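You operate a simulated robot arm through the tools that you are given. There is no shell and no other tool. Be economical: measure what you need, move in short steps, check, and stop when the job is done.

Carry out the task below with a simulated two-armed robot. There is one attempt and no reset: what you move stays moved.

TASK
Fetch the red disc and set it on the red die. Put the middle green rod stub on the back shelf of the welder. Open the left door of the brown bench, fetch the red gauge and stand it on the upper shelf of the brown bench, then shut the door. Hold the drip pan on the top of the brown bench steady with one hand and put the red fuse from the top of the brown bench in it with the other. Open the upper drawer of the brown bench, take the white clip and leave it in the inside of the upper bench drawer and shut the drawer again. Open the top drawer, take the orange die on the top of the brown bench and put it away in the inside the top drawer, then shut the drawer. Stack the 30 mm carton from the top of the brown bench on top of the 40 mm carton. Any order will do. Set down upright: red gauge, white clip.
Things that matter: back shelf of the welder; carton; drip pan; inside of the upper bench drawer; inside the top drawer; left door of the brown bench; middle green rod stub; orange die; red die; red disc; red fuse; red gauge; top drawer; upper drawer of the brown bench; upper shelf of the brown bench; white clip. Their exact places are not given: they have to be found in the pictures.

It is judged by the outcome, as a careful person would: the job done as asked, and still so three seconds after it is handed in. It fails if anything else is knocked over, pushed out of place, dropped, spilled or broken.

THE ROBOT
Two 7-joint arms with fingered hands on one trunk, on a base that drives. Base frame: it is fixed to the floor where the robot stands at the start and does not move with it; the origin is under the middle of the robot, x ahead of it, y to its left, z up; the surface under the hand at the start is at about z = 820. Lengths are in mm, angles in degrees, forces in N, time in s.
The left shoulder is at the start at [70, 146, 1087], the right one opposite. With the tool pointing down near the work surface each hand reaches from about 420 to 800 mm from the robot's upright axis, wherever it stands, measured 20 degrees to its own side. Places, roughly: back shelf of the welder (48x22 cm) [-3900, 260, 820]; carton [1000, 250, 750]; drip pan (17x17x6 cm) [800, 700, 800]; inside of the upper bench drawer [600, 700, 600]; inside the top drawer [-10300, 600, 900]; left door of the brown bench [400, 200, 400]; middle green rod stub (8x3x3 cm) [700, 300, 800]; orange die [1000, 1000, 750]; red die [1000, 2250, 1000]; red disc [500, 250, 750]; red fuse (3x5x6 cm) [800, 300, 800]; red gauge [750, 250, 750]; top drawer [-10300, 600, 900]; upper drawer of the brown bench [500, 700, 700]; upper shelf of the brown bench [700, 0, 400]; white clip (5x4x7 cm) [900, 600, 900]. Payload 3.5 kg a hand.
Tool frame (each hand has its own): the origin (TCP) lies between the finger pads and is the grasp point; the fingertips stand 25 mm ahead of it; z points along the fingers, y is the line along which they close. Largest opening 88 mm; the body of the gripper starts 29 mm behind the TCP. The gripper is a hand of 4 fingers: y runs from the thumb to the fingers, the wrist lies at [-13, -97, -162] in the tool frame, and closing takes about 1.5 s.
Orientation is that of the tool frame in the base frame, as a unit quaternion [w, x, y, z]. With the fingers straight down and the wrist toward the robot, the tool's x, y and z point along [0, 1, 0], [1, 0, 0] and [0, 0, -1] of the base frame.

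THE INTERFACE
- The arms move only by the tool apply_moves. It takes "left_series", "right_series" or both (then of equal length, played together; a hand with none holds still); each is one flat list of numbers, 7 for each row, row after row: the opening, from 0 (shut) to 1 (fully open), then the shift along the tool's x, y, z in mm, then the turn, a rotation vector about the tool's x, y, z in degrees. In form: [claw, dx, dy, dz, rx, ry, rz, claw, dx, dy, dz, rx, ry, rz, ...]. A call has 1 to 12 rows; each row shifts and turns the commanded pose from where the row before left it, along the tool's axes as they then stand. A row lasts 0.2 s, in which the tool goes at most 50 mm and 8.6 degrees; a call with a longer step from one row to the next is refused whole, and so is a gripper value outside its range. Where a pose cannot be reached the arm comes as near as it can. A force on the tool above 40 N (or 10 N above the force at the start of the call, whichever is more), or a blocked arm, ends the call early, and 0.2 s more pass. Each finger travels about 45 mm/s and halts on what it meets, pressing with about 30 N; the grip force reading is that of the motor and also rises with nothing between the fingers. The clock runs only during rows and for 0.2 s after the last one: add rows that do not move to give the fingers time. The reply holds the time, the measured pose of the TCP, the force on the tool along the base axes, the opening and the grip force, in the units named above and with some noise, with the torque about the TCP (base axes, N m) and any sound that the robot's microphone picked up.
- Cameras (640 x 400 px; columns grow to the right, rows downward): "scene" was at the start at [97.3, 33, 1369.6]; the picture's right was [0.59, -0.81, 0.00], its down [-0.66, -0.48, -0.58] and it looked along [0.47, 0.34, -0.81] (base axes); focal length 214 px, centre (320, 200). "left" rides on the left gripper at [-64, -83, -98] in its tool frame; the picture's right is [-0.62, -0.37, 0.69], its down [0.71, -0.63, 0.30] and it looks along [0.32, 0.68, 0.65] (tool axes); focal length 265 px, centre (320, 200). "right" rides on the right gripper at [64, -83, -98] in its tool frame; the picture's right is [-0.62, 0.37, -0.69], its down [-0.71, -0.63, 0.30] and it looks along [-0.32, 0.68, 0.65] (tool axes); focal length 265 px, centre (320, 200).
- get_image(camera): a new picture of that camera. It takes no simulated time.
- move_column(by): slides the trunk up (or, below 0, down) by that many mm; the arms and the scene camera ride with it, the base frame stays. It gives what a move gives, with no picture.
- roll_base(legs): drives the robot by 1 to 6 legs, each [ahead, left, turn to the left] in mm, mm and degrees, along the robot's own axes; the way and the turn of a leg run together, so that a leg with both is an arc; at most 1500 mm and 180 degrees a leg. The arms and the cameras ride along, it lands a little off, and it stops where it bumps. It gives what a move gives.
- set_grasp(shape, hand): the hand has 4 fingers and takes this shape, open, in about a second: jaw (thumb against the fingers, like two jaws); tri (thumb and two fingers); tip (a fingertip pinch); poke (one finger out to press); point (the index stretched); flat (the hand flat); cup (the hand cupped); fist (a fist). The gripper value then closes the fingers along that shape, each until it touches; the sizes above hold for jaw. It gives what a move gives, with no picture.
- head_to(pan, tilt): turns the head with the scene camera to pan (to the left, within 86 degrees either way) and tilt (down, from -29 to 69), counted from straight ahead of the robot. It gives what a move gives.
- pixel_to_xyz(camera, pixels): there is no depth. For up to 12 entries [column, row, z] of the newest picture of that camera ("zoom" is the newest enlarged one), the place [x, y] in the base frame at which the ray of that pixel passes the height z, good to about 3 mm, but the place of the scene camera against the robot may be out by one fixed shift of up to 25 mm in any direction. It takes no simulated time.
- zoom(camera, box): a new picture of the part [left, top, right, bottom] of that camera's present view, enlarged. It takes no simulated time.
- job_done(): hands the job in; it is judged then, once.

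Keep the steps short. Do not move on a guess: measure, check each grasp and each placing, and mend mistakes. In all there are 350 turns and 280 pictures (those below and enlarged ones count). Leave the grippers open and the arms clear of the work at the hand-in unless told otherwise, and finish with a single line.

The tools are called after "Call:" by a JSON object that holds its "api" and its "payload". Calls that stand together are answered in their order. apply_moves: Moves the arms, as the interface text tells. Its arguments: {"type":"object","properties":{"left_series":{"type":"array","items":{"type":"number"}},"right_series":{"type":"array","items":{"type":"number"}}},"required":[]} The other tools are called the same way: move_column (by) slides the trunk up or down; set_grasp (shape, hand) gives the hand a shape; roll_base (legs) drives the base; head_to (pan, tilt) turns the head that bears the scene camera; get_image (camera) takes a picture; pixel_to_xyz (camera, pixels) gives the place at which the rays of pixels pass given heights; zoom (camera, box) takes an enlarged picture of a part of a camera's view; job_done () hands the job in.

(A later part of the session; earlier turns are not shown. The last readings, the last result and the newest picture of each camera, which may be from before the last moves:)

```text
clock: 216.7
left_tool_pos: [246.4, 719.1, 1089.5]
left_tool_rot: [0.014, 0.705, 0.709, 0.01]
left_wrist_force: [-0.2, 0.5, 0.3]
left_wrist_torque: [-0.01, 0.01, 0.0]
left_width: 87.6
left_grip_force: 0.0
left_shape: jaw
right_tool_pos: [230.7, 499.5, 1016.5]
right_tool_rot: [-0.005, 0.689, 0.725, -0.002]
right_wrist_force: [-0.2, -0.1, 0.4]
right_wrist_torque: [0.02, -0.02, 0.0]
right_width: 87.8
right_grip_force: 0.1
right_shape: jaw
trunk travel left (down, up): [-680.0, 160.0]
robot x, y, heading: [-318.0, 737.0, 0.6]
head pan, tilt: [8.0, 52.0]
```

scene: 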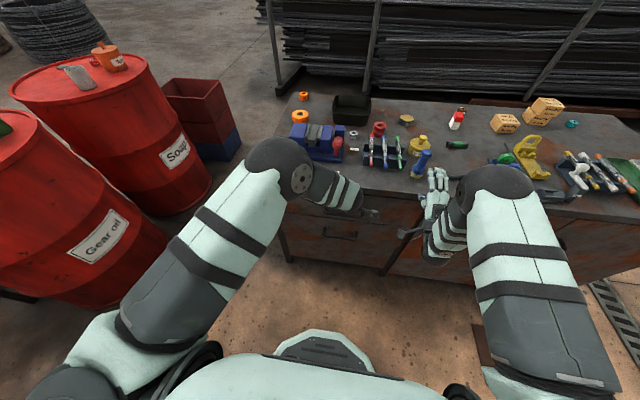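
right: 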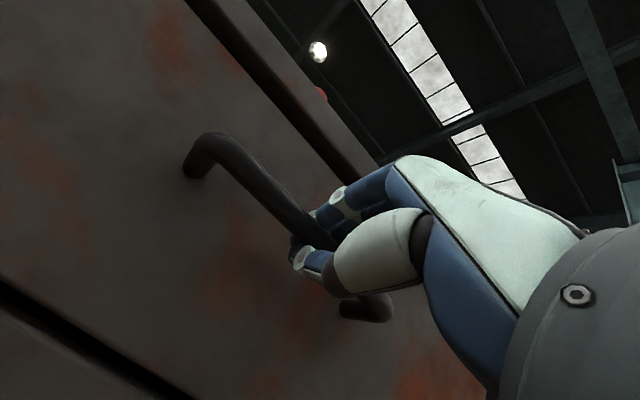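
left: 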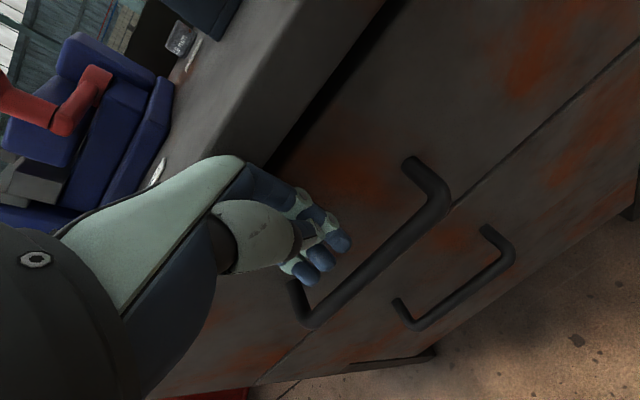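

Call:
{"api": "roll_base", "payload": {"legs": [[0, -300, -0.6], [440, 0, 0]]}}

Call:
{"api": "apply_moves", "payload": {"right_series": [1, 40, 25, 0, 0, 0, 3, 1, 40, 25, 0, 0, 0, 0, 1, 20, 35, 0, 0, 0, 0, 1, 0, 35, 0, 0, 0, 0, 1, 0, 0, 0, 0, 0, 0]}}

Call:
{"api": "get_image", "payload": {"camera": "right"}}

```text
clock: 221.0
left_tool_pos: [693.4, 424.7, 1089.1]
left_tool_rot: [0.015, 0.709, 0.705, 0.01]
left_wrist_force: [-0.8, 0.3, 0.7]
left_wrist_torque: [0.02, 0.0, 0.02]
left_width: 87.4
left_grip_force: 0.0
left_shape: jaw
right_tool_pos: [675.2, 202.8, 1015.5]
right_tool_rot: [-0.005, 0.693, 0.721, -0.001]
right_wrist_force: [-1.4, 0.3, -0.5]
right_wrist_torque: [-0.02, -0.01, -0.03]
right_width: 87.9
right_grip_force: 0.1
right_shape: jaw
trunk travel left (down, up): [-680.0, 160.0]
robot x, y, heading: [129.8, 443.5, 0.0]
head pan, tilt: [8.0, 52.0]
```

```text
clock: 222.2
left_tool_pos: [693.4, 423.9, 1087.8]
left_tool_rot: [0.015, 0.708, 0.706, 0.009]
left_wrist_force: [1.2, 0.6, 0.4]
left_wrist_torque: [0.05, 0.02, -0.04]
left_width: 87.7
left_grip_force: 0.0
left_shape: jaw
right_tool_pos: [792.7, 302.0, 1014.4]
right_tool_rot: [-0.005, 0.712, 0.702, -0.002]
right_wrist_force: [0.1, 0.5, -0.4]
right_wrist_torque: [-0.04, -0.02, -0.02]
right_width: 87.7
right_grip_force: 0.0
right_shape: jaw
trunk travel left (down, up): [-680.0, 160.0]
robot x, y, heading: [125.0, 446.9, 0.0]
head pan, tilt: [8.0, 52.0]
```

```text
147 pictures are left
```

right: 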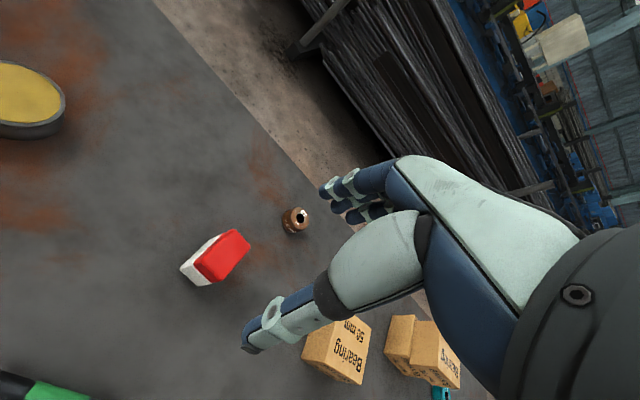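

Call:
{"api": "zoom", "payload": {"camera": "right", "box": [150, 190, 310, 310]}}

```text
3.33 times, centred on (230, 250) of right
```

zoom: 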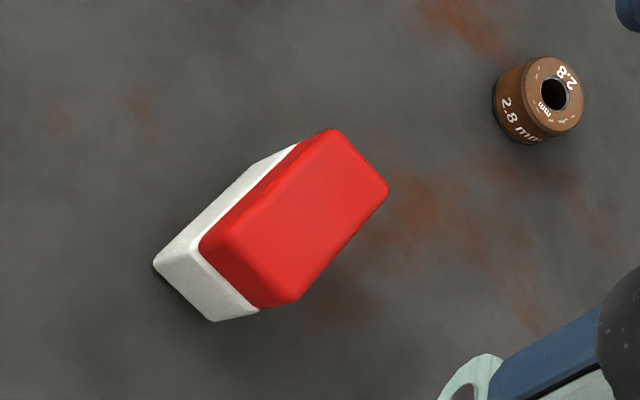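

Call:
{"api": "pixel_to_xyz", "payload": {"camera": "zoom", "pixels": [[335, 130, 880], [388, 190, 880], [298, 302, 880], [200, 243, 880], [155, 263, 822], [212, 320, 822], [258, 310, 822], [268, 305, 860]]}}

```text
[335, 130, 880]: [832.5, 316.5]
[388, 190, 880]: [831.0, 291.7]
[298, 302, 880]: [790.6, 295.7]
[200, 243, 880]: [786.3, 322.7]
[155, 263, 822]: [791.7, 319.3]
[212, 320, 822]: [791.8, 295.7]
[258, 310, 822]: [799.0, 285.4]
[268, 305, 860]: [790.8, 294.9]
```

Fuse: x 788–832, y 292–320, axis-aligned. I descend over (811,306) to z≈863 and close.

Call:
{"api": "apply_moves", "payload": {"right_series": [1, 4, 18, 40, 0, 0, 0, 1, 0, 0, 45, 0, 0, 0, 1, 0, 0, 40, 0, 0, 0, 1, 0, 0, 26, 0, 0, 0, 1, 0, 0, 0, 0, 0, 0]}}

Call:
{"api": "get_image", "payload": {"camera": "right"}}

```text
clock: 223.4
left_tool_pos: [694.3, 424.8, 1089.2]
left_tool_rot: [0.015, 0.708, 0.706, 0.01]
left_wrist_force: [-0.3, 0.1, 0.0]
left_wrist_torque: [-0.02, -0.01, 0.0]
left_width: 87.4
left_grip_force: 0.1
left_shape: jaw
right_tool_pos: [810.5, 308.5, 863.6]
right_tool_rot: [-0.005, 0.712, 0.703, -0.002]
right_wrist_force: [0.3, 1.4, -0.2]
right_wrist_torque: [-0.01, 0.02, -0.03]
right_width: 88.0
right_grip_force: 0.1
right_shape: jaw
trunk travel left (down, up): [-680.0, 160.0]
robot x, y, heading: [130.7, 443.6, -0.1]
head pan, tilt: [8.0, 52.0]
```

```text
145 pictures are left
```

right: 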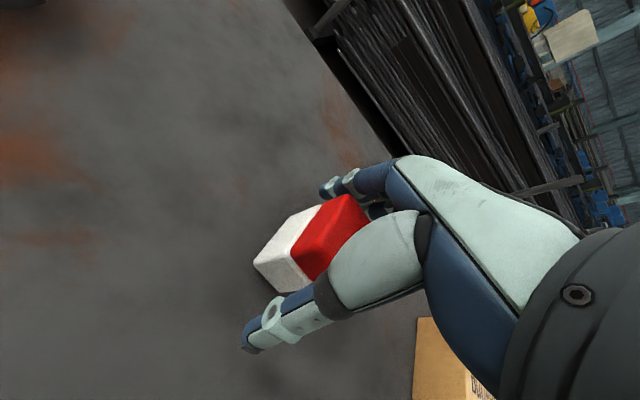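

Call:
{"api": "apply_moves", "payload": {"right_series": [0.6, 0, 0, 0, 0, 0, 0, 0.3, 0, 0, 0, 0, 0, 0, 0.3, 0, 0, 0, 0, 0, 0, 0.3, 0, 0, 0, 0, 0, 0, 0.3, 0, 0, 0, 0, 0, 0, 0.3, 0, 0, -20, 0, 0, 0, 0.3, 0, 0, -40, 0, 0, 0, 0.3, 0, 0, -45, 0, 0, 0, 0.3, 0, 0, -45, 0, 0, 0]}}

Call:
{"api": "get_image", "payload": {"camera": "right"}}

```text
clock: 225.4
left_tool_pos: [693.5, 423.5, 1088.5]
left_tool_rot: [0.014, 0.708, 0.706, 0.011]
left_wrist_force: [0.5, -0.2, 0.2]
left_wrist_torque: [0.0, -0.01, 0.02]
left_width: 87.6
left_grip_force: 0.1
left_shape: jaw
right_tool_pos: [813.4, 306.4, 1018.3]
right_tool_rot: [-0.005, 0.711, 0.703, -0.002]
right_wrist_force: [0.6, -0.1, -0.3]
right_wrist_torque: [0.0, -0.02, -0.02]
right_width: 39.7
right_grip_force: 30.2
right_shape: jaw
trunk travel left (down, up): [-680.0, 160.0]
robot x, y, heading: [128.4, 447.5, 0.2]
head pan, tilt: [8.0, 52.0]
```

```text
144 pictures are left
```

right: 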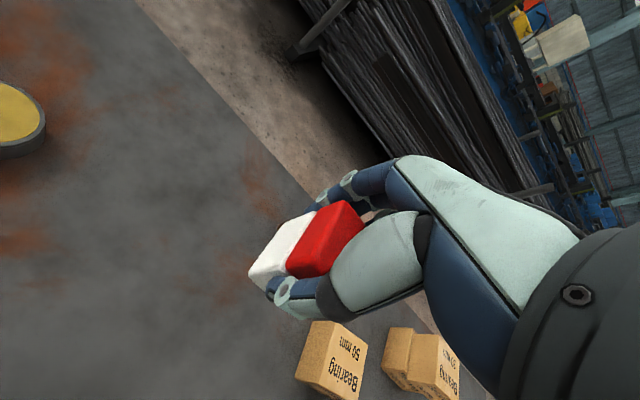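

Fuse held (39.7 mm). I drive left along the bench so both hands can reach the drip pan.

Call:
{"api": "roll_base", "payload": {"legs": [[0, 300, 0]]}}

Call:
{"api": "get_image", "payload": {"camera": "left"}}

Call:
{"api": "get_image", "payload": {"camera": "scene"}}

```text
clock: 227.5
left_tool_pos: [693.8, 727.0, 1087.2]
left_tool_rot: [0.014, 0.708, 0.706, 0.009]
left_wrist_force: [0.3, 1.4, 0.7]
left_wrist_torque: [0.03, 0.01, -0.02]
left_width: 87.5
left_grip_force: 0.1
left_shape: jaw
right_tool_pos: [814.4, 610.2, 1016.6]
right_tool_rot: [-0.007, 0.711, 0.703, -0.003]
right_wrist_force: [0.3, 0.4, 0.4]
right_wrist_torque: [-0.04, -0.01, -0.01]
right_width: 39.4
right_grip_force: 29.9
right_shape: jaw
trunk travel left (down, up): [-680.0, 160.0]
robot x, y, heading: [131.4, 746.8, -0.0]
head pan, tilt: [8.0, 52.0]
```

```text
143 pictures are left
```

left: 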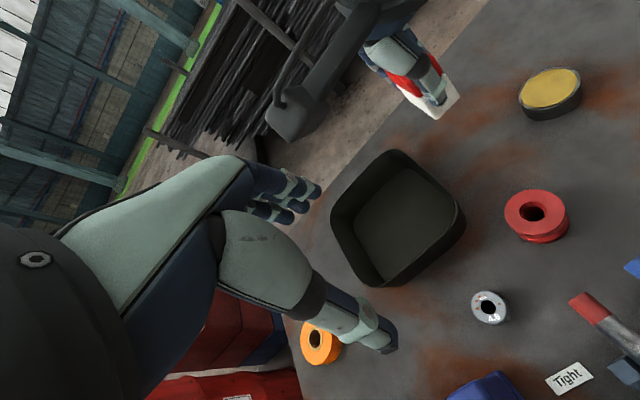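

```text
142 pictures are left
```

scene: 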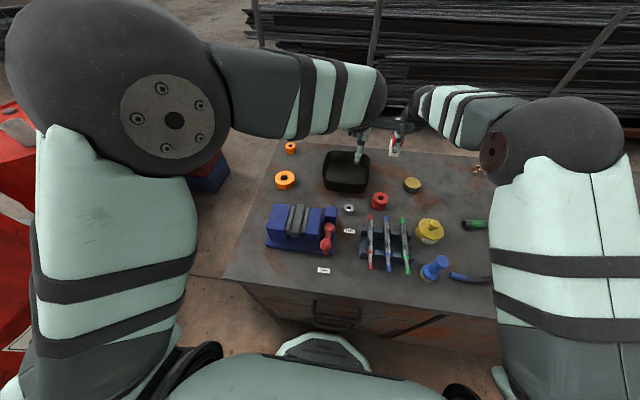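

Call:
{"api": "pixel_to_xyz", "payload": {"camera": "left", "pixels": [[333, 213, 880], [388, 152, 880], [464, 222, 880], [382, 286, 880], [424, 256, 880], [356, 252, 880], [340, 330, 850], [488, 307, 840], [535, 215, 850]]}}

Call:
{"api": "zoom", "payload": {"camera": "left", "box": [290, 120, 530, 350]}}

```text
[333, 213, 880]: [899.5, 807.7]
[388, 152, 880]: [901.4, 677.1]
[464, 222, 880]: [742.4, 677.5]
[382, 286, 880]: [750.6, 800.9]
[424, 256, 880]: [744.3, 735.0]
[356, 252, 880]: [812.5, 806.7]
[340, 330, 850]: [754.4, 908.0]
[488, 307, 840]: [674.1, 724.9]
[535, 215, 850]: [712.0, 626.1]
```

```text
1.74 times, centred on (410, 235) of left
```

zoom: 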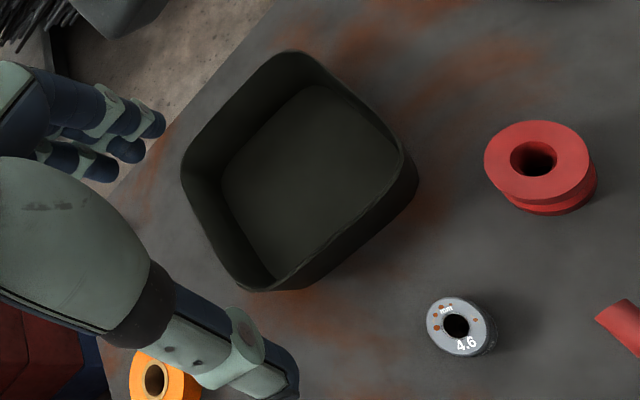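

Pan rim: x 743–900, y 675–808, top ~880. The left hand will grip the front-left rim corner at (752,797), yawed 45°; I bring it above.

Call:
{"api": "apply_moves", "payload": {"left_series": [1, 35, 27, 0, 1.9, 0.3, 0, 1, 35, 27, 0, 0, 0, 0, 1, 0, 0, 0, 0, 0, 7.5, 1, 0, 0, 0, 0, 0, 7.5, 1, 0, 0, 20, 0, 0, 7.5, 1, 0, 0, 30, 0, 0, 7.5, 1, 0, 0, 40, 0, 0, 7.5, 1, 0, 0, 40, 0, 0, 7.5, 1, 0, 0, 20, 0, 0, 0, 1, 0, 0, 0, 0, 0, 0]}}

Call:
{"api": "get_image", "payload": {"camera": "left"}}

Call:
{"api": "get_image", "payload": {"camera": "scene"}}

```text
clock: 229.7
left_tool_pos: [748.8, 798.9, 938.4]
left_tool_rot: [0.0, 0.925, 0.38, 0.001]
left_wrist_force: [-0.9, -0.6, -0.6]
left_wrist_torque: [-0.05, -0.01, 0.02]
left_width: 87.5
left_grip_force: 0.1
left_shape: jaw
right_tool_pos: [812.2, 610.9, 1016.8]
right_tool_rot: [-0.005, 0.711, 0.703, -0.003]
right_wrist_force: [0.1, -0.2, 0.1]
right_wrist_torque: [-0.03, 0.02, 0.03]
right_width: 40.0
right_grip_force: 30.4
right_shape: jaw
trunk travel left (down, up): [-680.0, 160.0]
robot x, y, heading: [128.7, 748.9, 0.2]
head pan, tilt: [8.0, 52.0]
```

```text
140 pictures are left
```

left: 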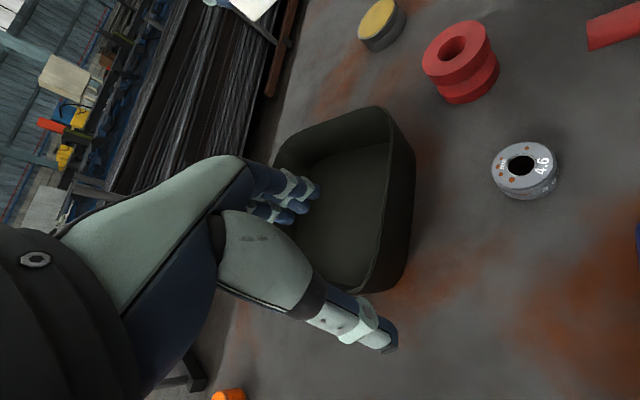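

```text
139 pictures are left
```

scene: 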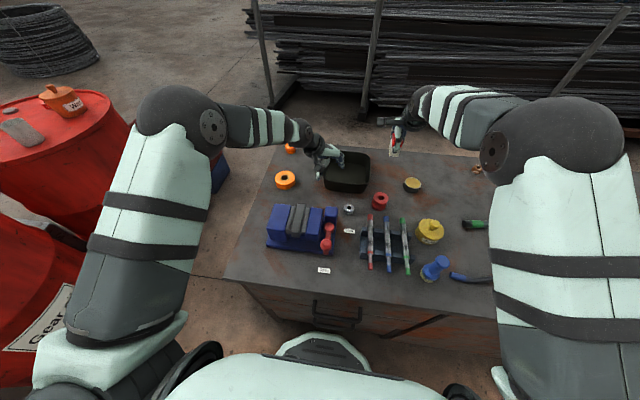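

Call:
{"api": "pixel_to_xyz", "payload": {"camera": "left", "pixels": [[352, 292, 880], [370, 285, 880], [390, 220, 880], [412, 158, 880], [388, 112, 880], [330, 280, 880]]}}

```text
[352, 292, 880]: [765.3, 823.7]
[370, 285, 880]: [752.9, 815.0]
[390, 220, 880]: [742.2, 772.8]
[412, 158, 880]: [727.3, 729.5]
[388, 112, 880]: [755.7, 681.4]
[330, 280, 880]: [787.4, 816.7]
```

Call:
{"api": "apply_moves", "payload": {"left_series": [1, 0, 0, 35, 0, 0, 0, 1, 0, 0, 32, 0, 0, 0, 1, 0, 0, 0, 0, 0, 0]}}

Call:
{"api": "get_image", "payload": {"camera": "left"}}

```text
clock: 230.5
left_tool_pos: [748.2, 798.1, 870.5]
left_tool_rot: [0.001, 0.925, 0.381, 0.001]
left_wrist_force: [0.6, 0.0, -0.3]
left_wrist_torque: [0.0, 0.02, -0.01]
left_width: 87.7
left_grip_force: 0.1
left_shape: jaw
right_tool_pos: [813.6, 610.7, 1017.7]
right_tool_rot: [-0.005, 0.712, 0.702, -0.003]
right_wrist_force: [-0.5, -0.3, -0.3]
right_wrist_torque: [-0.01, 0.0, -0.01]
right_width: 39.8
right_grip_force: 29.7
right_shape: jaw
trunk travel left (down, up): [-680.0, 160.0]
robot x, y, heading: [126.2, 752.2, 0.3]
head pan, tilt: [8.0, 52.0]
```

```text
138 pictures are left
```

left: 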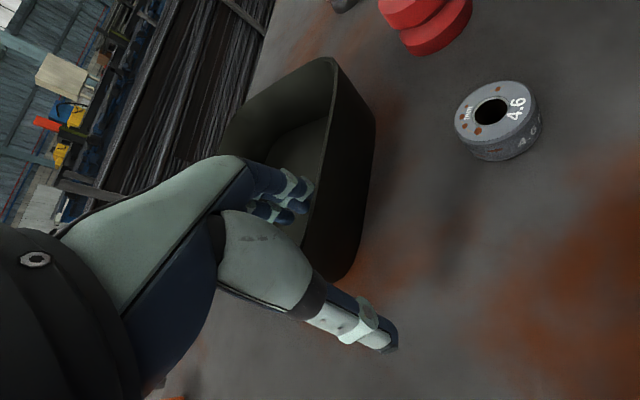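

Close on the rim.

Call:
{"api": "apply_moves", "payload": {"left_series": [0.7, 0, 0, 0, 0, 0, 0, 0.5, 0, 0, 0, 0, 0, 0, 0.3, 0, 0, 0, 0, 0, 0, 0.15, 0, 0, 0, 0, 0, 0, 0, 0, 0, 0, 0, 0, 0, 0, 0, 0, 0, 0, 0, 0, 0, 0, 0, 0, 0, 0, 0, 0, 0, 0, 0, 0, 0, 0]}}

Call:
{"api": "get_image", "payload": {"camera": "left"}}

```text
clock: 232.3
left_tool_pos: [747.2, 799.3, 869.9]
left_tool_rot: [0.0, 0.925, 0.381, 0.0]
left_wrist_force: [-0.6, 1.1, 0.6]
left_wrist_torque: [-0.06, -0.09, 0.03]
left_width: 0.4
left_grip_force: 30.2
left_shape: jaw
right_tool_pos: [814.1, 611.0, 1016.9]
right_tool_rot: [-0.005, 0.711, 0.703, -0.003]
right_wrist_force: [0.4, -0.6, -0.3]
right_wrist_torque: [0.06, 0.03, 0.02]
right_width: 40.0
right_grip_force: 30.2
right_shape: jaw
trunk travel left (down, up): [-680.0, 160.0]
robot x, y, heading: [127.1, 751.1, 0.1]
head pan, tilt: [8.0, 52.0]
```

```text
137 pictures are left
```

left: 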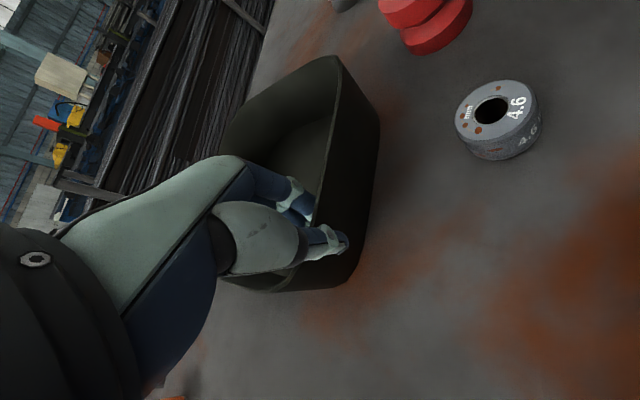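

The pan is gripped at its corner. Now the right hand brings the fuse over (838,732) and lowers it in.

Call:
{"api": "apply_moves", "payload": {"right_series": [0.3, 45, 8, 0, 0, 0, 0, 0.3, 45, 8, 0, 0, 0, 0, 0.3, 31, 8, 0, 0, 0, 0, 0.3, 0, 0, 45, 0, 0, 0, 0.3, 0, 0, 45, 0, 0, 0, 0.3, 0, 0, 0, 0, 0, 0]}}

Call:
{"api": "get_image", "payload": {"camera": "right"}}

Call:
{"api": "zoom", "payload": {"camera": "scene", "box": [270, 110, 450, 230]}}

```text
clock: 233.7
left_tool_pos: [748.9, 798.3, 870.3]
left_tool_rot: [0.0, 0.925, 0.381, 0.0]
left_wrist_force: [0.8, 0.2, 0.1]
left_wrist_torque: [-0.07, -0.12, 0.02]
left_width: 0.5
left_grip_force: 29.9
left_shape: jaw
right_tool_pos: [839.7, 731.1, 926.7]
right_tool_rot: [-0.006, 0.712, 0.702, -0.002]
right_wrist_force: [0.2, 0.1, -0.6]
right_wrist_torque: [0.0, -0.01, 0.0]
right_width: 40.1
right_grip_force: 30.1
right_shape: jaw
trunk travel left (down, up): [-680.0, 160.0]
robot x, y, heading: [130.8, 750.7, 0.1]
head pan, tilt: [8.0, 52.0]
```

```text
136 pictures are left
```

right: 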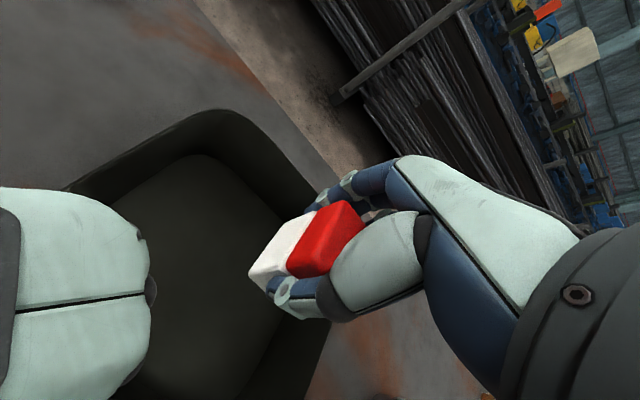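

```text
3.33 times, centred on (360, 170) of scene
```

zoom: 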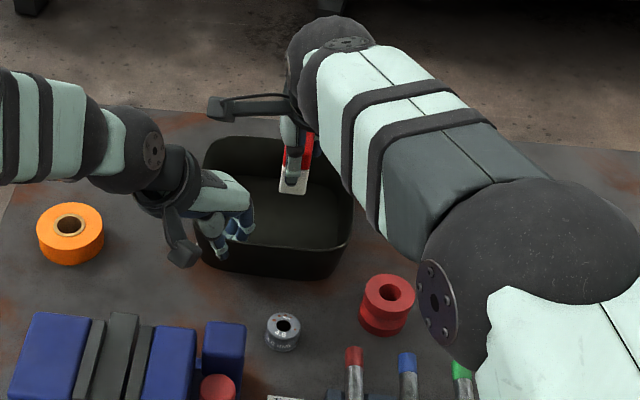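

Call:
{"api": "apply_moves", "payload": {"right_series": [0.3, 0, -4, 25, 0, 0, 0, 0.3, 0, 0, 20, 0, 0, 0, 0.3, 0, 0, 6, 0, 0, 0, 0.3, 0, 0, 0, 0, 0, 0]}}

Call:
{"api": "get_image", "payload": {"camera": "right"}}

```text
clock: 234.7
left_tool_pos: [748.7, 798.1, 870.9]
left_tool_rot: [-0.001, 0.925, 0.381, 0.0]
left_wrist_force: [-0.8, -0.3, 0.1]
left_wrist_torque: [-0.11, -0.13, 0.01]
left_width: 0.3
left_grip_force: 30.1
left_shape: jaw
right_tool_pos: [833.2, 731.8, 875.1]
right_tool_rot: [-0.005, 0.711, 0.703, -0.003]
right_wrist_force: [0.2, -0.1, -0.9]
right_wrist_torque: [0.01, -0.03, 0.02]
right_width: 39.7
right_grip_force: 30.2
right_shape: jaw
trunk travel left (down, up): [-680.0, 160.0]
robot x, y, heading: [125.9, 745.4, 0.0]
head pan, tilt: [8.0, 52.0]
```

```text
134 pictures are left
```

right: 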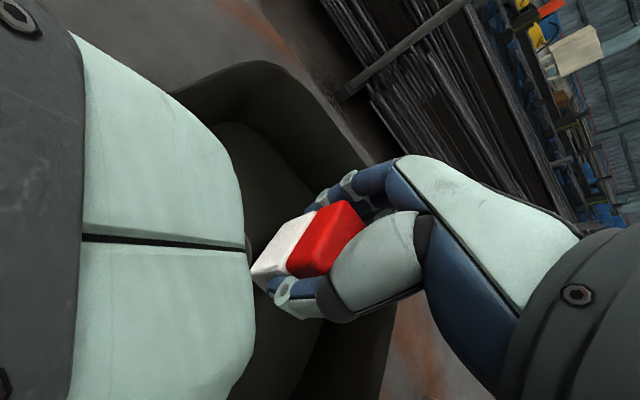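

Call:
{"api": "apply_moves", "payload": {"right_series": [0.3, 0, 0, 3, 0, 0, 0, 0.3, 0, 0, 2, 0, 0, 0, 0.3, 0, 0, 0, 0, 0, 0]}}

Call:
{"api": "apply_moves", "payload": {"right_series": [0.3, 0, 0, 2, 0, 0, 0, 0.3, 0, 0, 2, 0, 0, 0, 0.3, 0, 0, 0, 0, 0, 0]}}

```text
clock: 235.5
left_tool_pos: [749.7, 797.7, 871.2]
left_tool_rot: [0.0, 0.925, 0.381, 0.0]
left_wrist_force: [-0.6, 0.3, 0.0]
left_wrist_torque: [-0.05, -0.08, 0.04]
left_width: 0.4
left_grip_force: 29.5
left_shape: jaw
right_tool_pos: [833.0, 732.7, 868.0]
right_tool_rot: [-0.006, 0.711, 0.703, -0.004]
right_wrist_force: [-0.1, 0.5, -0.9]
right_wrist_torque: [-0.02, 0.04, 0.0]
right_width: 39.9
right_grip_force: 29.7
right_shape: jaw
trunk travel left (down, up): [-680.0, 160.0]
robot x, y, heading: [129.5, 748.4, 0.1]
head pan, tilt: [8.0, 52.0]
```

```text
clock: 236.3
left_tool_pos: [747.3, 798.8, 870.8]
left_tool_rot: [0.0, 0.925, 0.38, 0.0]
left_wrist_force: [0.8, -1.8, -1.3]
left_wrist_torque: [-0.05, -0.1, 0.02]
left_width: 0.1
left_grip_force: 29.5
left_shape: jaw
right_tool_pos: [834.7, 732.5, 867.4]
right_tool_rot: [-0.004, 0.711, 0.703, -0.002]
right_wrist_force: [-0.3, 0.2, 5.8]
right_wrist_torque: [-0.01, -0.01, 0.02]
right_width: 39.7
right_grip_force: 29.7
right_shape: jaw
trunk travel left (down, up): [-680.0, 160.0]
robot x, y, heading: [124.9, 752.1, 0.1]
head pan, tilt: [8.0, 52.0]
```

The fuse is on the pan floor (5.8 N). Open and lift the right hand.

Call:
{"api": "apply_moves", "payload": {"right_series": [0.5, 0, 0, -1, 0, 0, 0, 0.6, 0, 0, 0, 0, 0, 0, 0.7, 0, 0, 0, 0, 0, 0, 0.7, 0, 0, 0, 0, 0, 0, 0.7, 0, 0, -20, 0, 0, 0, 0.7, 0, 0, -40, 0, 0, 0, 0.7, 0, 0, -45, 0, 0, 0, 0.7, 0, 0, -45, 0, 0, 0, 1, -40, 0, 0, 0, 0, 0, 1, -40, 0, 0, 0, 0, 0]}}

Call:
{"api": "get_image", "payload": {"camera": "right"}}

```text
clock: 238.5
left_tool_pos: [748.0, 797.6, 870.9]
left_tool_rot: [0.0, 0.924, 0.381, 0.001]
left_wrist_force: [0.8, 0.1, -0.6]
left_wrist_torque: [-0.06, -0.09, 0.02]
left_width: 0.3
left_grip_force: 30.4
left_shape: jaw
right_tool_pos: [832.8, 650.9, 1016.6]
right_tool_rot: [-0.006, 0.712, 0.702, -0.004]
right_wrist_force: [0.2, 0.1, -0.2]
right_wrist_torque: [0.02, 0.01, -0.03]
right_width: 87.6
right_grip_force: 0.0
right_shape: jaw
trunk travel left (down, up): [-680.0, 160.0]
robot x, y, heading: [128.4, 748.0, 0.1]
head pan, tilt: [8.0, 52.0]
```

```text
133 pictures are left
```

right: 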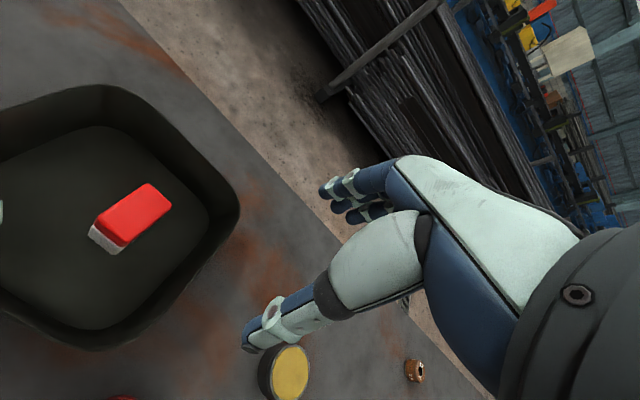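

Fuse sits in the pan. I release the pan and lift the left hand, then look toward the barrels for the red die.

Call:
{"api": "apply_moves", "payload": {"left_series": [0.2, 0, 0, 0, 0, 0, 0, 0.4, 0, 0, 0, 0, 0, 0, 0.6, 0, 0, 0, 0, 0, 0, 0.7, 0, 0, 0, 0, 0, 0, 0.7, 0, 0, -20, 0, 0, 0, 0.7, 0, 0, -40, 0, 0, 0, 0.7, 0, 0, -45, 0, 0, 0, 1, 0, 0, -45, 0, 0, 0]}}

Call:
{"api": "head_to", "payload": {"pan": 60, "tilt": 25}}

Call:
{"api": "get_image", "payload": {"camera": "scene"}}

```text
clock: 240.3
left_tool_pos: [747.0, 801.8, 1020.9]
left_tool_rot: [0.001, 0.924, 0.381, 0.001]
left_wrist_force: [0.3, 0.7, 0.5]
left_wrist_torque: [-0.02, -0.01, 0.01]
left_width: 87.5
left_grip_force: 0.1
left_shape: jaw
right_tool_pos: [833.4, 650.3, 1017.0]
right_tool_rot: [-0.005, 0.711, 0.703, -0.002]
right_wrist_force: [-0.2, 0.6, -0.4]
right_wrist_torque: [-0.01, 0.0, -0.02]
right_width: 87.5
right_grip_force: 0.0
right_shape: jaw
trunk travel left (down, up): [-680.0, 160.0]
robot x, y, heading: [127.7, 747.4, -0.0]
head pan, tilt: [8.0, 52.0]
```

```text
clock: 241.5
left_tool_pos: [749.3, 800.5, 1019.1]
left_tool_rot: [0.0, 0.924, 0.382, 0.0]
left_wrist_force: [0.1, -0.1, 0.7]
left_wrist_torque: [-0.01, 0.0, -0.02]
left_width: 87.7
left_grip_force: 0.1
left_shape: jaw
right_tool_pos: [834.4, 651.5, 1016.8]
right_tool_rot: [-0.005, 0.711, 0.703, -0.004]
right_wrist_force: [-0.8, 0.4, -0.2]
right_wrist_torque: [0.05, 0.0, 0.01]
right_width: 87.5
right_grip_force: 0.1
right_shape: jaw
trunk travel left (down, up): [-680.0, 160.0]
robot x, y, heading: [126.2, 750.3, 0.2]
head pan, tilt: [60.0, 25.0]
```

```text
132 pictures are left
```

scene: 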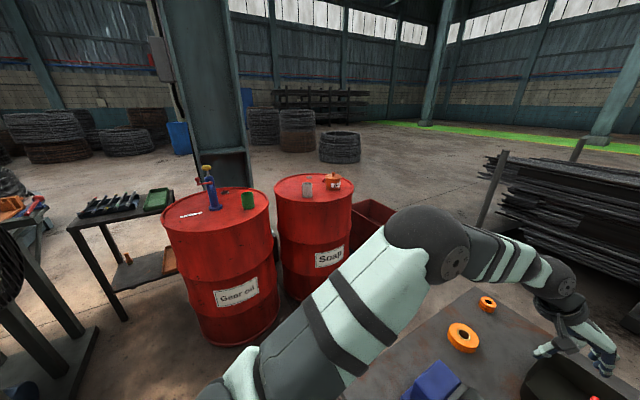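

Call:
{"api": "zoom", "payload": {"camera": "scene", "box": [60, 150, 370, 290]}}

Call:
{"api": "pixel_to_xyz", "payload": {"camera": "scene", "pixels": [[333, 185, 950], [308, 190, 950], [248, 202, 950], [212, 205, 950], [190, 215, 950], [110, 205, 850]]}}

```text
2.06 times, centred on (215, 220) of scene
```

zoom: 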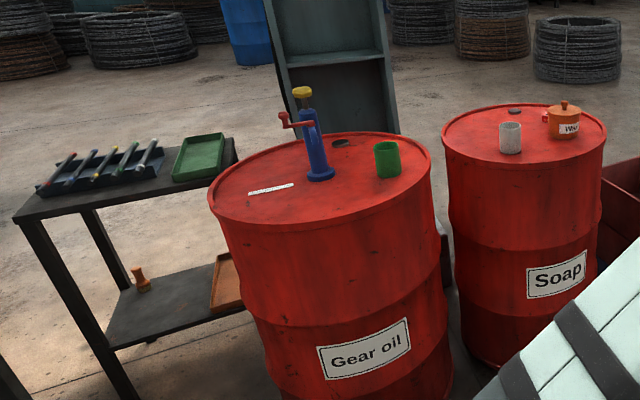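

```text
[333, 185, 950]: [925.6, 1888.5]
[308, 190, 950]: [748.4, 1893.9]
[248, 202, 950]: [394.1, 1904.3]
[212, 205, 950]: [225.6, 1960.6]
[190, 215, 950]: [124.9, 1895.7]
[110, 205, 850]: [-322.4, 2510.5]
```

Call:
{"api": "pixel_to_xyz", "payload": {"camera": "scene", "pixels": [[310, 300, 0], [240, 345, 0], [230, 185, 0], [315, 177, 900], [315, 205, 900], [276, 190, 900], [351, 190, 900], [315, 178, 880], [340, 190, 880]]}}

Call:
{"api": "zoom", "payload": {"camera": "scene", "box": [260, 160, 370, 230]}}

```text
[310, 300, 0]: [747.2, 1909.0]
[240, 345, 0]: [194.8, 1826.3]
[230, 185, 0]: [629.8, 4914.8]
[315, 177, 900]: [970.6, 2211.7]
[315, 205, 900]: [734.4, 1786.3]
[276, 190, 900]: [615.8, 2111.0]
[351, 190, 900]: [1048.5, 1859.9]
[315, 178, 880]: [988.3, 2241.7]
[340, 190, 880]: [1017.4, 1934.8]
```

```text
5.71 times, centred on (315, 195) of scene
```

zoom: 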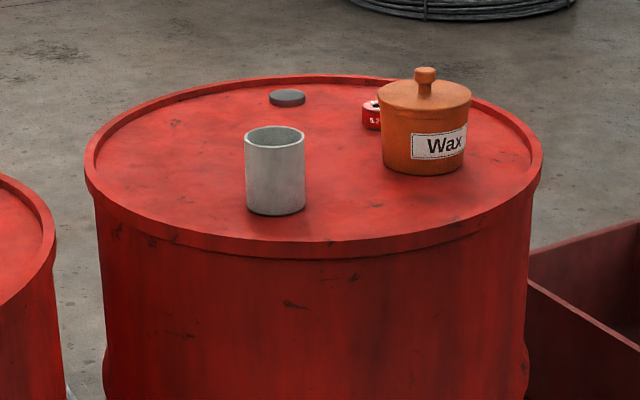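

The red die is on the Soap barrel behind the wax pot. I measure it.

Call:
{"api": "pixel_to_xyz", "payload": {"camera": "zoom", "pixels": [[372, 127, 880], [372, 127, 900], [372, 107, 905], [425, 172, 880], [425, 172, 900], [275, 212, 890], [287, 98, 890], [315, 76, 890], [315, 245, 890], [90, 165, 890], [540, 165, 890]]}}

```text
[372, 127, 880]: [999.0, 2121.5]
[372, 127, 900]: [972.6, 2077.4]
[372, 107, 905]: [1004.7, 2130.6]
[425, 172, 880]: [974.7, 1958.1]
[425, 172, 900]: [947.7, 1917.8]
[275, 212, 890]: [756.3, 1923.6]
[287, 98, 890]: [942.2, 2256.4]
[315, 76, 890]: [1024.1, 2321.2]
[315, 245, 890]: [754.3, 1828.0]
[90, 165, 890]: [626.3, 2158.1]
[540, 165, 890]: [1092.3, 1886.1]
```

Red die ≈ (985,2100) on the Soap barrel. Next the red disc in the blue rack: I back off and move in front of the rack.

Call:
{"api": "roll_base", "payload": {"legs": [[-230, 0, 0], [0, -480, 0]]}}

Call:
{"api": "head_to", "payload": {"pan": 0, "tilt": 50}}

Call:
{"api": "get_image", "payload": {"camera": "scene"}}

Call:
{"api": "get_image", "payload": {"camera": "right"}}

```text
clock: 245.7
left_tool_pos: [516.9, 313.0, 1020.8]
left_tool_rot: [0.001, 0.928, 0.373, 0.0]
left_wrist_force: [1.0, -0.5, 0.8]
left_wrist_torque: [0.0, -0.01, -0.02]
left_width: 87.7
left_grip_force: 0.1
left_shape: jaw
right_tool_pos: [599.0, 162.5, 1017.3]
right_tool_rot: [-0.005, 0.717, 0.697, -0.003]
right_wrist_force: [-0.3, 0.8, 0.4]
right_wrist_torque: [0.01, -0.05, 0.01]
right_width: 87.6
right_grip_force: 0.0
right_shape: jaw
trunk travel left (down, up): [-680.0, 160.0]
robot x, y, heading: [-102.4, 269.3, -0.6]
head pan, tilt: [60.0, 25.0]
```

```text
clock: 247.0
left_tool_pos: [517.4, 313.5, 1019.1]
left_tool_rot: [0.001, 0.928, 0.374, 0.0]
left_wrist_force: [0.5, -0.4, 0.3]
left_wrist_torque: [0.01, 0.04, -0.01]
left_width: 87.7
left_grip_force: 0.1
left_shape: jaw
right_tool_pos: [599.8, 163.0, 1016.4]
right_tool_rot: [-0.005, 0.716, 0.698, -0.003]
right_wrist_force: [-0.1, -0.6, -0.5]
right_wrist_torque: [-0.01, -0.01, 0.02]
right_width: 87.7
right_grip_force: 0.0
right_shape: jaw
trunk travel left (down, up): [-680.0, 160.0]
robot x, y, heading: [-105.0, 271.9, -0.8]
head pan, tilt: [0.0, 50.0]
```

```text
129 pictures are left
```

scene: 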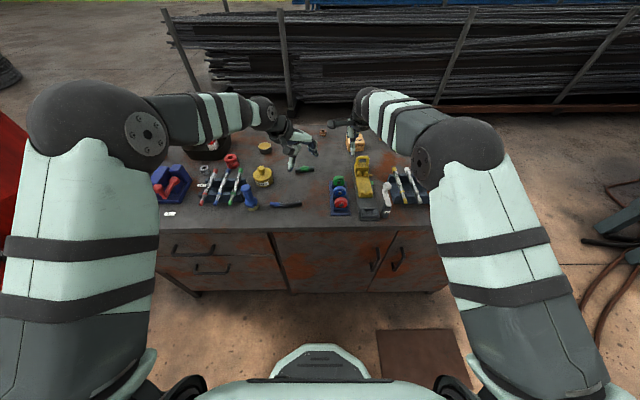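

```text
128 pictures are left
```

right: 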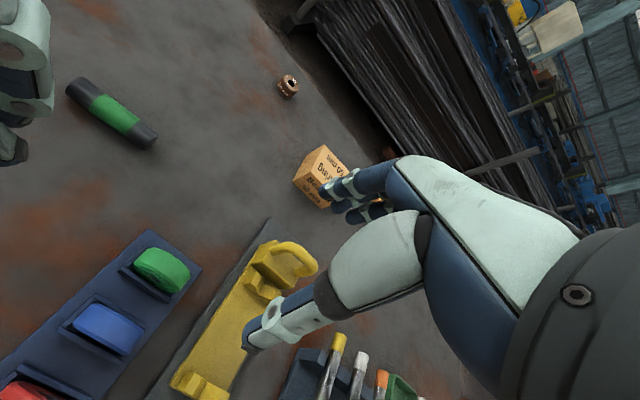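

Call:
{"api": "zoom", "payload": {"camera": "scene", "box": [300, 160, 410, 230]}}

Call:
{"api": "pixel_to_xyz", "payload": {"camera": "right", "pixels": [[30, 390, 870], [10, 385, 840], [108, 330, 870], [160, 270, 870], [145, 232, 825], [75, 90, 835], [148, 137, 835]]}}

```text
5.71 times, centred on (355, 195) of scene
```

zoom: 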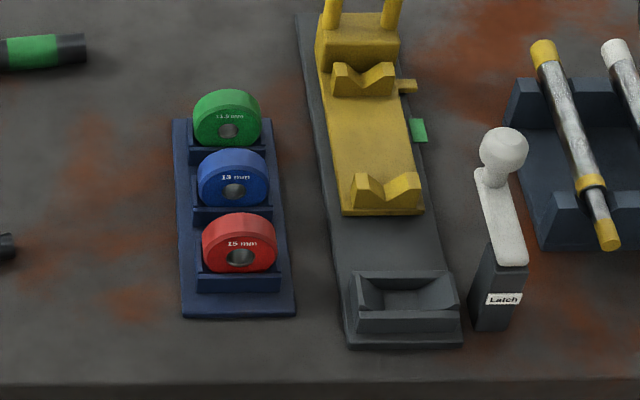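

```text
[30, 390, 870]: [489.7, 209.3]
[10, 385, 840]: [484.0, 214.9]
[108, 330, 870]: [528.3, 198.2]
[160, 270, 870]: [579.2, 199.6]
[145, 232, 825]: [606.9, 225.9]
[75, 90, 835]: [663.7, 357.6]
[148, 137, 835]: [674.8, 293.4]
```

Rings stand in slots: red at about (478,205). I'll grip it across its diameter (closing sideways). Rotate the right hand 90° and bring it over.

Call:
{"api": "apply_moves", "payload": {"right_series": [1, 20, -40, 0, 0, 0, 0, 1, 10, -40, 0, 0, 0, 0, 1, 0, 0, 0, 0, 0, -8.2, 1, 0, 0, 0, 0, 0, -8.2, 1, 0, 0, 0, 0, 0, -8.2, 1, 0, 0, 0, 0, 0, -8.2, 1, 0, 0, 0, 0, 0, -8.2, 1, 0, 0, 0, 0, 0, -8.2, 1, 0, 0, 0, 0, 0, -8.2, 1, 0, 0, 0, 0, 0, -8.2, 1, 0, 0, 0, 0, 0, -8.2, 1, 0, 0, 0, 0, 0, -8.2]}}

Call:
{"api": "get_image", "payload": {"camera": "right"}}

```text
clock: 249.6
left_tool_pos: [517.9, 314.0, 1019.6]
left_tool_rot: [-0.001, 0.927, 0.374, 0.0]
left_wrist_force: [0.3, -0.5, 0.0]
left_wrist_torque: [0.03, -0.01, 0.03]
left_width: 87.6
left_grip_force: 0.0
left_shape: jaw
right_tool_pos: [521.3, 194.5, 1017.2]
right_tool_rot: [-0.006, 0.082, 0.997, 0.002]
right_wrist_force: [0.4, 1.2, 0.5]
right_wrist_torque: [0.0, -0.04, 0.01]
right_width: 87.9
right_grip_force: 0.1
right_shape: jaw
trunk travel left (down, up): [-680.0, 160.0]
robot x, y, heading: [-102.9, 269.9, -0.7]
head pan, tilt: [0.0, 50.0]
```

```text
126 pictures are left
```

right: 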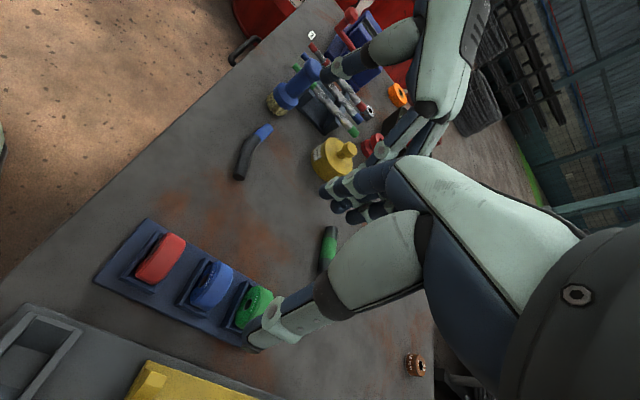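

Call:
{"api": "apply_moves", "payload": {"left_series": [1, 33, -34, 0, 0, 0, 0, 1, 33, -34, 0, 0, 0, 0, 1, 33, -34, 0, 0, 0, 0, 1, 20, -20, -20, 0, 0, 0], "right_series": [1, 0, 0, 0, 0, 0, -4.7, 1, 0, 0, 0, 0, 0, -4.7, 1, 0, 0, 0, 0, 0, 0, 1, 0, 0, 0, 0, 0, 0]}}

Call:
{"api": "zoom", "payload": {"camera": "right", "box": [60, 190, 280, 360]}}

```text
clock: 250.6
left_tool_pos: [516.8, 487.3, 1038.0]
left_tool_rot: [0.001, 0.928, 0.373, 0.0]
left_wrist_force: [0.2, 1.3, -0.6]
left_wrist_torque: [0.02, 0.01, -0.02]
left_width: 87.5
left_grip_force: 0.1
left_shape: jaw
right_tool_pos: [520.1, 195.4, 1017.8]
right_tool_rot: [-0.005, 0.002, 1.0, 0.002]
right_wrist_force: [-0.8, -0.5, 1.3]
right_wrist_torque: [0.03, -0.01, 0.0]
right_width: 87.8
right_grip_force: 0.0
right_shape: jaw
trunk travel left (down, up): [-680.0, 160.0]
robot x, y, heading: [-105.7, 271.7, -0.8]
head pan, tilt: [0.0, 50.0]
```

```text
2.35 times, centred on (170, 275) of right
```

zoom: 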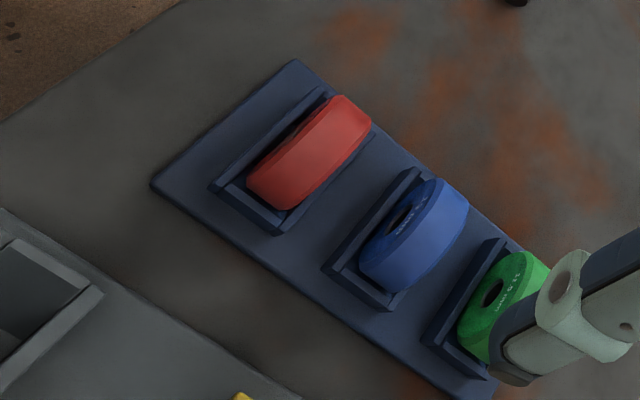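

Call:
{"api": "pixel_to_xyz", "payload": {"camera": "zoom", "pixels": [[268, 193, 860], [350, 112, 860], [310, 150, 885], [310, 150, 880], [287, 138, 870], [330, 165, 870], [150, 185, 825], [290, 60, 825], [415, 235, 885]]}}

```text
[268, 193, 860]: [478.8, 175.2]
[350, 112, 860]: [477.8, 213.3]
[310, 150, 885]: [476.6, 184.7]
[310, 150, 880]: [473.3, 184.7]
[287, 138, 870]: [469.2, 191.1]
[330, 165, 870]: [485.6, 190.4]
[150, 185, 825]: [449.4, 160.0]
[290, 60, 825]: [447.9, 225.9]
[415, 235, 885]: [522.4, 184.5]
```

Ring centre about (477,193). Move above and descend to z≈915 to check.

Call:
{"api": "apply_moves", "payload": {"right_series": [1, 43, -2, 10, 0, 0, 0, 1, 0, 0, 45, 0, 0, 0, 1, 0, 0, 47, 0, 0, 0, 1, 0, 0, 0, 0, 0, 0]}}

Call:
{"api": "get_image", "payload": {"camera": "right"}}

Call:
{"api": "zoom", "payload": {"camera": "scene", "box": [290, 140, 420, 230]}}

```text
clock: 251.6
left_tool_pos: [515.2, 486.5, 1039.7]
left_tool_rot: [0.001, 0.927, 0.374, 0.001]
left_wrist_force: [-0.2, -0.2, 0.3]
left_wrist_torque: [-0.02, 0.0, -0.02]
left_width: 87.9
left_grip_force: 0.0
left_shape: jaw
right_tool_pos: [474.1, 194.7, 915.4]
right_tool_rot: [-0.005, 0.002, 1.0, 0.001]
right_wrist_force: [-0.3, -0.5, 0.5]
right_wrist_torque: [-0.02, -0.02, 0.03]
right_width: 87.6
right_grip_force: 0.1
right_shape: jaw
trunk travel left (down, up): [-680.0, 160.0]
robot x, y, heading: [-102.6, 275.4, -1.0]
head pan, tilt: [0.0, 50.0]
```

```text
124 pictures are left
```

right: 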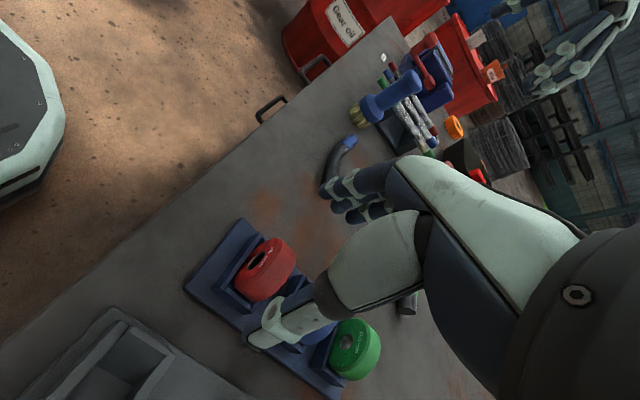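

```text
4.44 times, centred on (355, 185) of scene
```

zoom: 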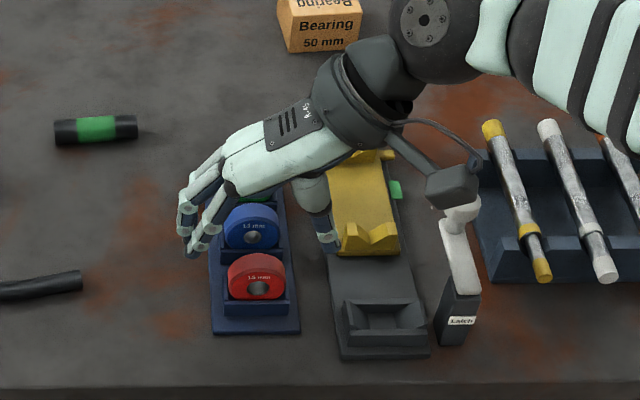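

The side grip would risk the neighbouring ring, so instead I'll pinch the red ring across its thickness (front/back), lay it flat on the bench, then re-grasp it from above. I rotate the right hand back.

Call:
{"api": "apply_moves", "payload": {"right_series": [1, 0, 0, -45, 0, 0, 0, 1, 0, 0, -40, 0, 0, 8.2, 1, 0, 0, 0, 0, 0, 8.2, 1, 0, 0, 0, 0, 0, 8.2, 1, 0, 0, 0, 0, 0, 8.2, 1, 0, 0, 0, 0, 0, 8.2, 1, 0, 0, 0, 0, 0, 8.2, 1, 0, 0, 0, 0, 0, 8.2, 1, 0, 0, 0, 0, 0, 8.2, 1, 0, 0, 0, 0, 0, 8.2, 1, 0, 0, 0, 0, 0, 8.2, 0.5, 0, 0, 0, 0, 0, 8.2]}}

Call:
{"api": "get_image", "payload": {"camera": "right"}}

```text
clock: 254.2
left_tool_pos: [517.1, 486.8, 1039.0]
left_tool_rot: [0.001, 0.928, 0.373, 0.0]
left_wrist_force: [-0.1, 0.3, 0.4]
left_wrist_torque: [-0.02, 0.0, 0.0]
left_width: 87.7
left_grip_force: 0.1
left_shape: jaw
right_tool_pos: [477.5, 193.7, 1001.4]
right_tool_rot: [-0.005, 0.71, 0.704, -0.002]
right_wrist_force: [0.7, -0.8, 1.1]
right_wrist_torque: [0.02, 0.02, 0.0]
right_width: 53.3
right_grip_force: 0.1
right_shape: jaw
trunk travel left (down, up): [-680.0, 160.0]
robot x, y, heading: [-102.6, 271.2, -0.8]
head pan, tilt: [0.0, 50.0]
```

```text
122 pictures are left
```

right: 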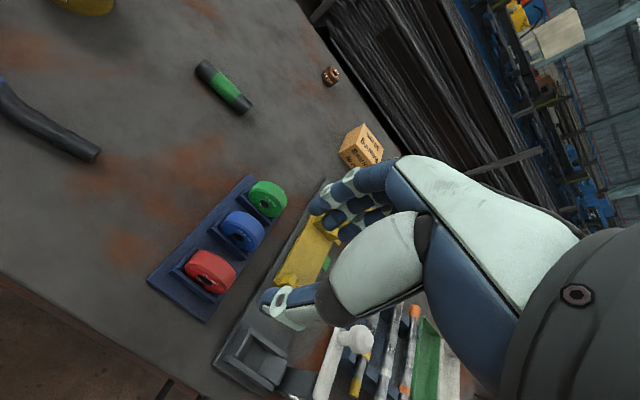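

Call:
{"api": "zoom", "payload": {"camera": "right", "box": [140, 170, 300, 330]}}

```text
2.50 times, centred on (220, 250) of right
```

zoom: 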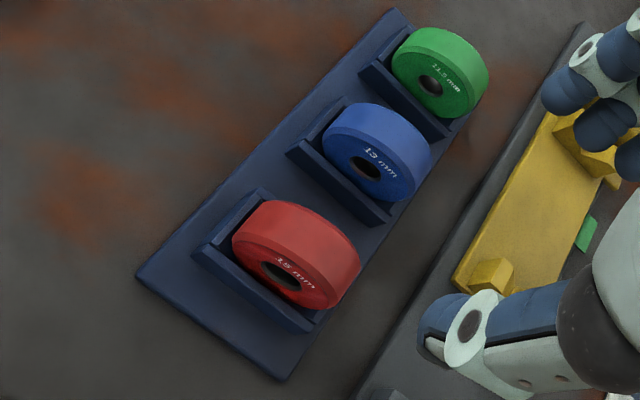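

Call:
{"api": "pixel_to_xyz", "payload": {"camera": "zoom", "pixels": [[300, 222, 882], [332, 262, 882], [285, 205, 870], [358, 270, 870], [352, 300, 855], [235, 240, 855], [395, 135, 882], [375, 100, 875], [350, 160, 850]]}}

```text
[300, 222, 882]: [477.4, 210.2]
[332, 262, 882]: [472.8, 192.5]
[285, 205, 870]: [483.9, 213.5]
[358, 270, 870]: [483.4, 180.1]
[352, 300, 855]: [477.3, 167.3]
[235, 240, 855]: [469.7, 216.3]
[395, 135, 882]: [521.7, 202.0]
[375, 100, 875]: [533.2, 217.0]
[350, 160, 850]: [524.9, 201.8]
```

Ring spans x 468–488; the gap to the blue ring is ~24 mm. I narrow the fingers to ~38 mm, and descend at (474,192) to z≈884.

Call:
{"api": "apply_moves", "payload": {"right_series": [0.43, -2, -3, 20, 0, 0, 0, 0.43, 0, 0, 30, 0, 0, 0, 0.43, 0, 0, 30, 0, 0, 0, 0.43, 0, 0, 0, 0, 0, 0]}}

Call:
{"api": "get_image", "payload": {"camera": "right"}}

Call:
{"api": "zoom", "payload": {"camera": "scene", "box": [290, 140, 420, 230]}}

```text
clock: 255.2
left_tool_pos: [516.0, 485.4, 1038.7]
left_tool_rot: [0.001, 0.928, 0.373, 0.001]
left_wrist_force: [-0.9, -0.3, -0.2]
left_wrist_torque: [0.02, -0.04, 0.0]
left_width: 87.4
left_grip_force: 0.0
left_shape: jaw
right_tool_pos: [472.8, 192.4, 922.0]
right_tool_rot: [-0.005, 0.709, 0.705, -0.002]
right_wrist_force: [0.5, -0.5, 0.9]
right_wrist_torque: [-0.01, 0.01, -0.01]
right_width: 38.0
right_grip_force: 0.0
right_shape: jaw
trunk travel left (down, up): [-680.0, 160.0]
robot x, y, heading: [-104.3, 271.0, -0.9]
head pan, tilt: [0.0, 50.0]
```

```text
120 pictures are left
```

right: 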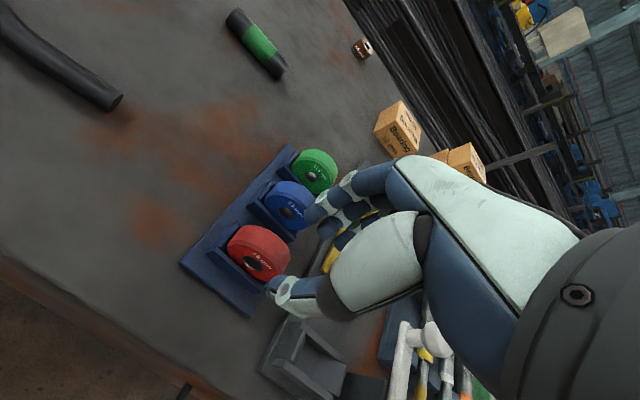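

```text
4.44 times, centred on (355, 185) of scene
```

zoom: 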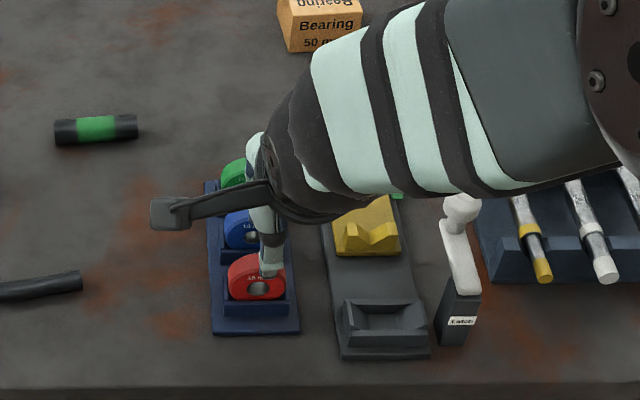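

Call:
{"api": "apply_moves", "payload": {"right_series": [0.43, 0, 1, 20, 0, 0, 0, 0.43, 0, 0, 16, 0, 0, 0, 0.43, 0, 0, 0, 0, 0, 0]}}

Call:
{"api": "get_image", "payload": {"camera": "right"}}

```text
clock: 256.0
left_tool_pos: [516.7, 487.0, 1039.8]
left_tool_rot: [0.0, 0.927, 0.374, 0.0]
left_wrist_force: [0.6, 0.2, 0.5]
left_wrist_torque: [-0.02, -0.01, -0.02]
left_width: 87.5
left_grip_force: 0.0
left_shape: jaw
right_tool_pos: [474.9, 192.5, 885.4]
right_tool_rot: [-0.005, 0.71, 0.705, -0.003]
right_wrist_force: [-0.9, 0.5, -0.1]
right_wrist_torque: [0.03, 0.02, 0.0]
right_width: 38.3
right_grip_force: 0.0
right_shape: jaw
trunk travel left (down, up): [-680.0, 160.0]
robot x, y, heading: [-107.8, 269.2, -0.8]
head pan, tilt: [0.0, 50.0]
```

```text
118 pictures are left
```

right: 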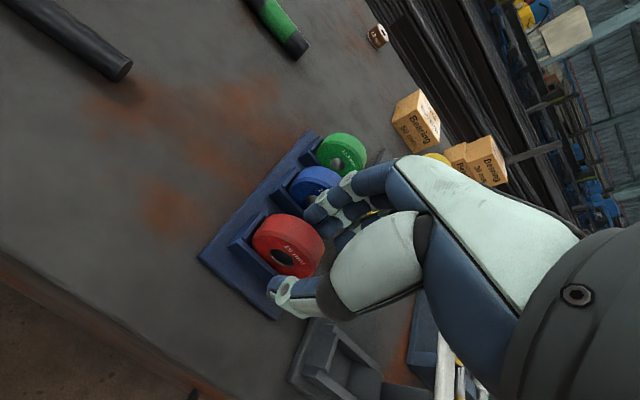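

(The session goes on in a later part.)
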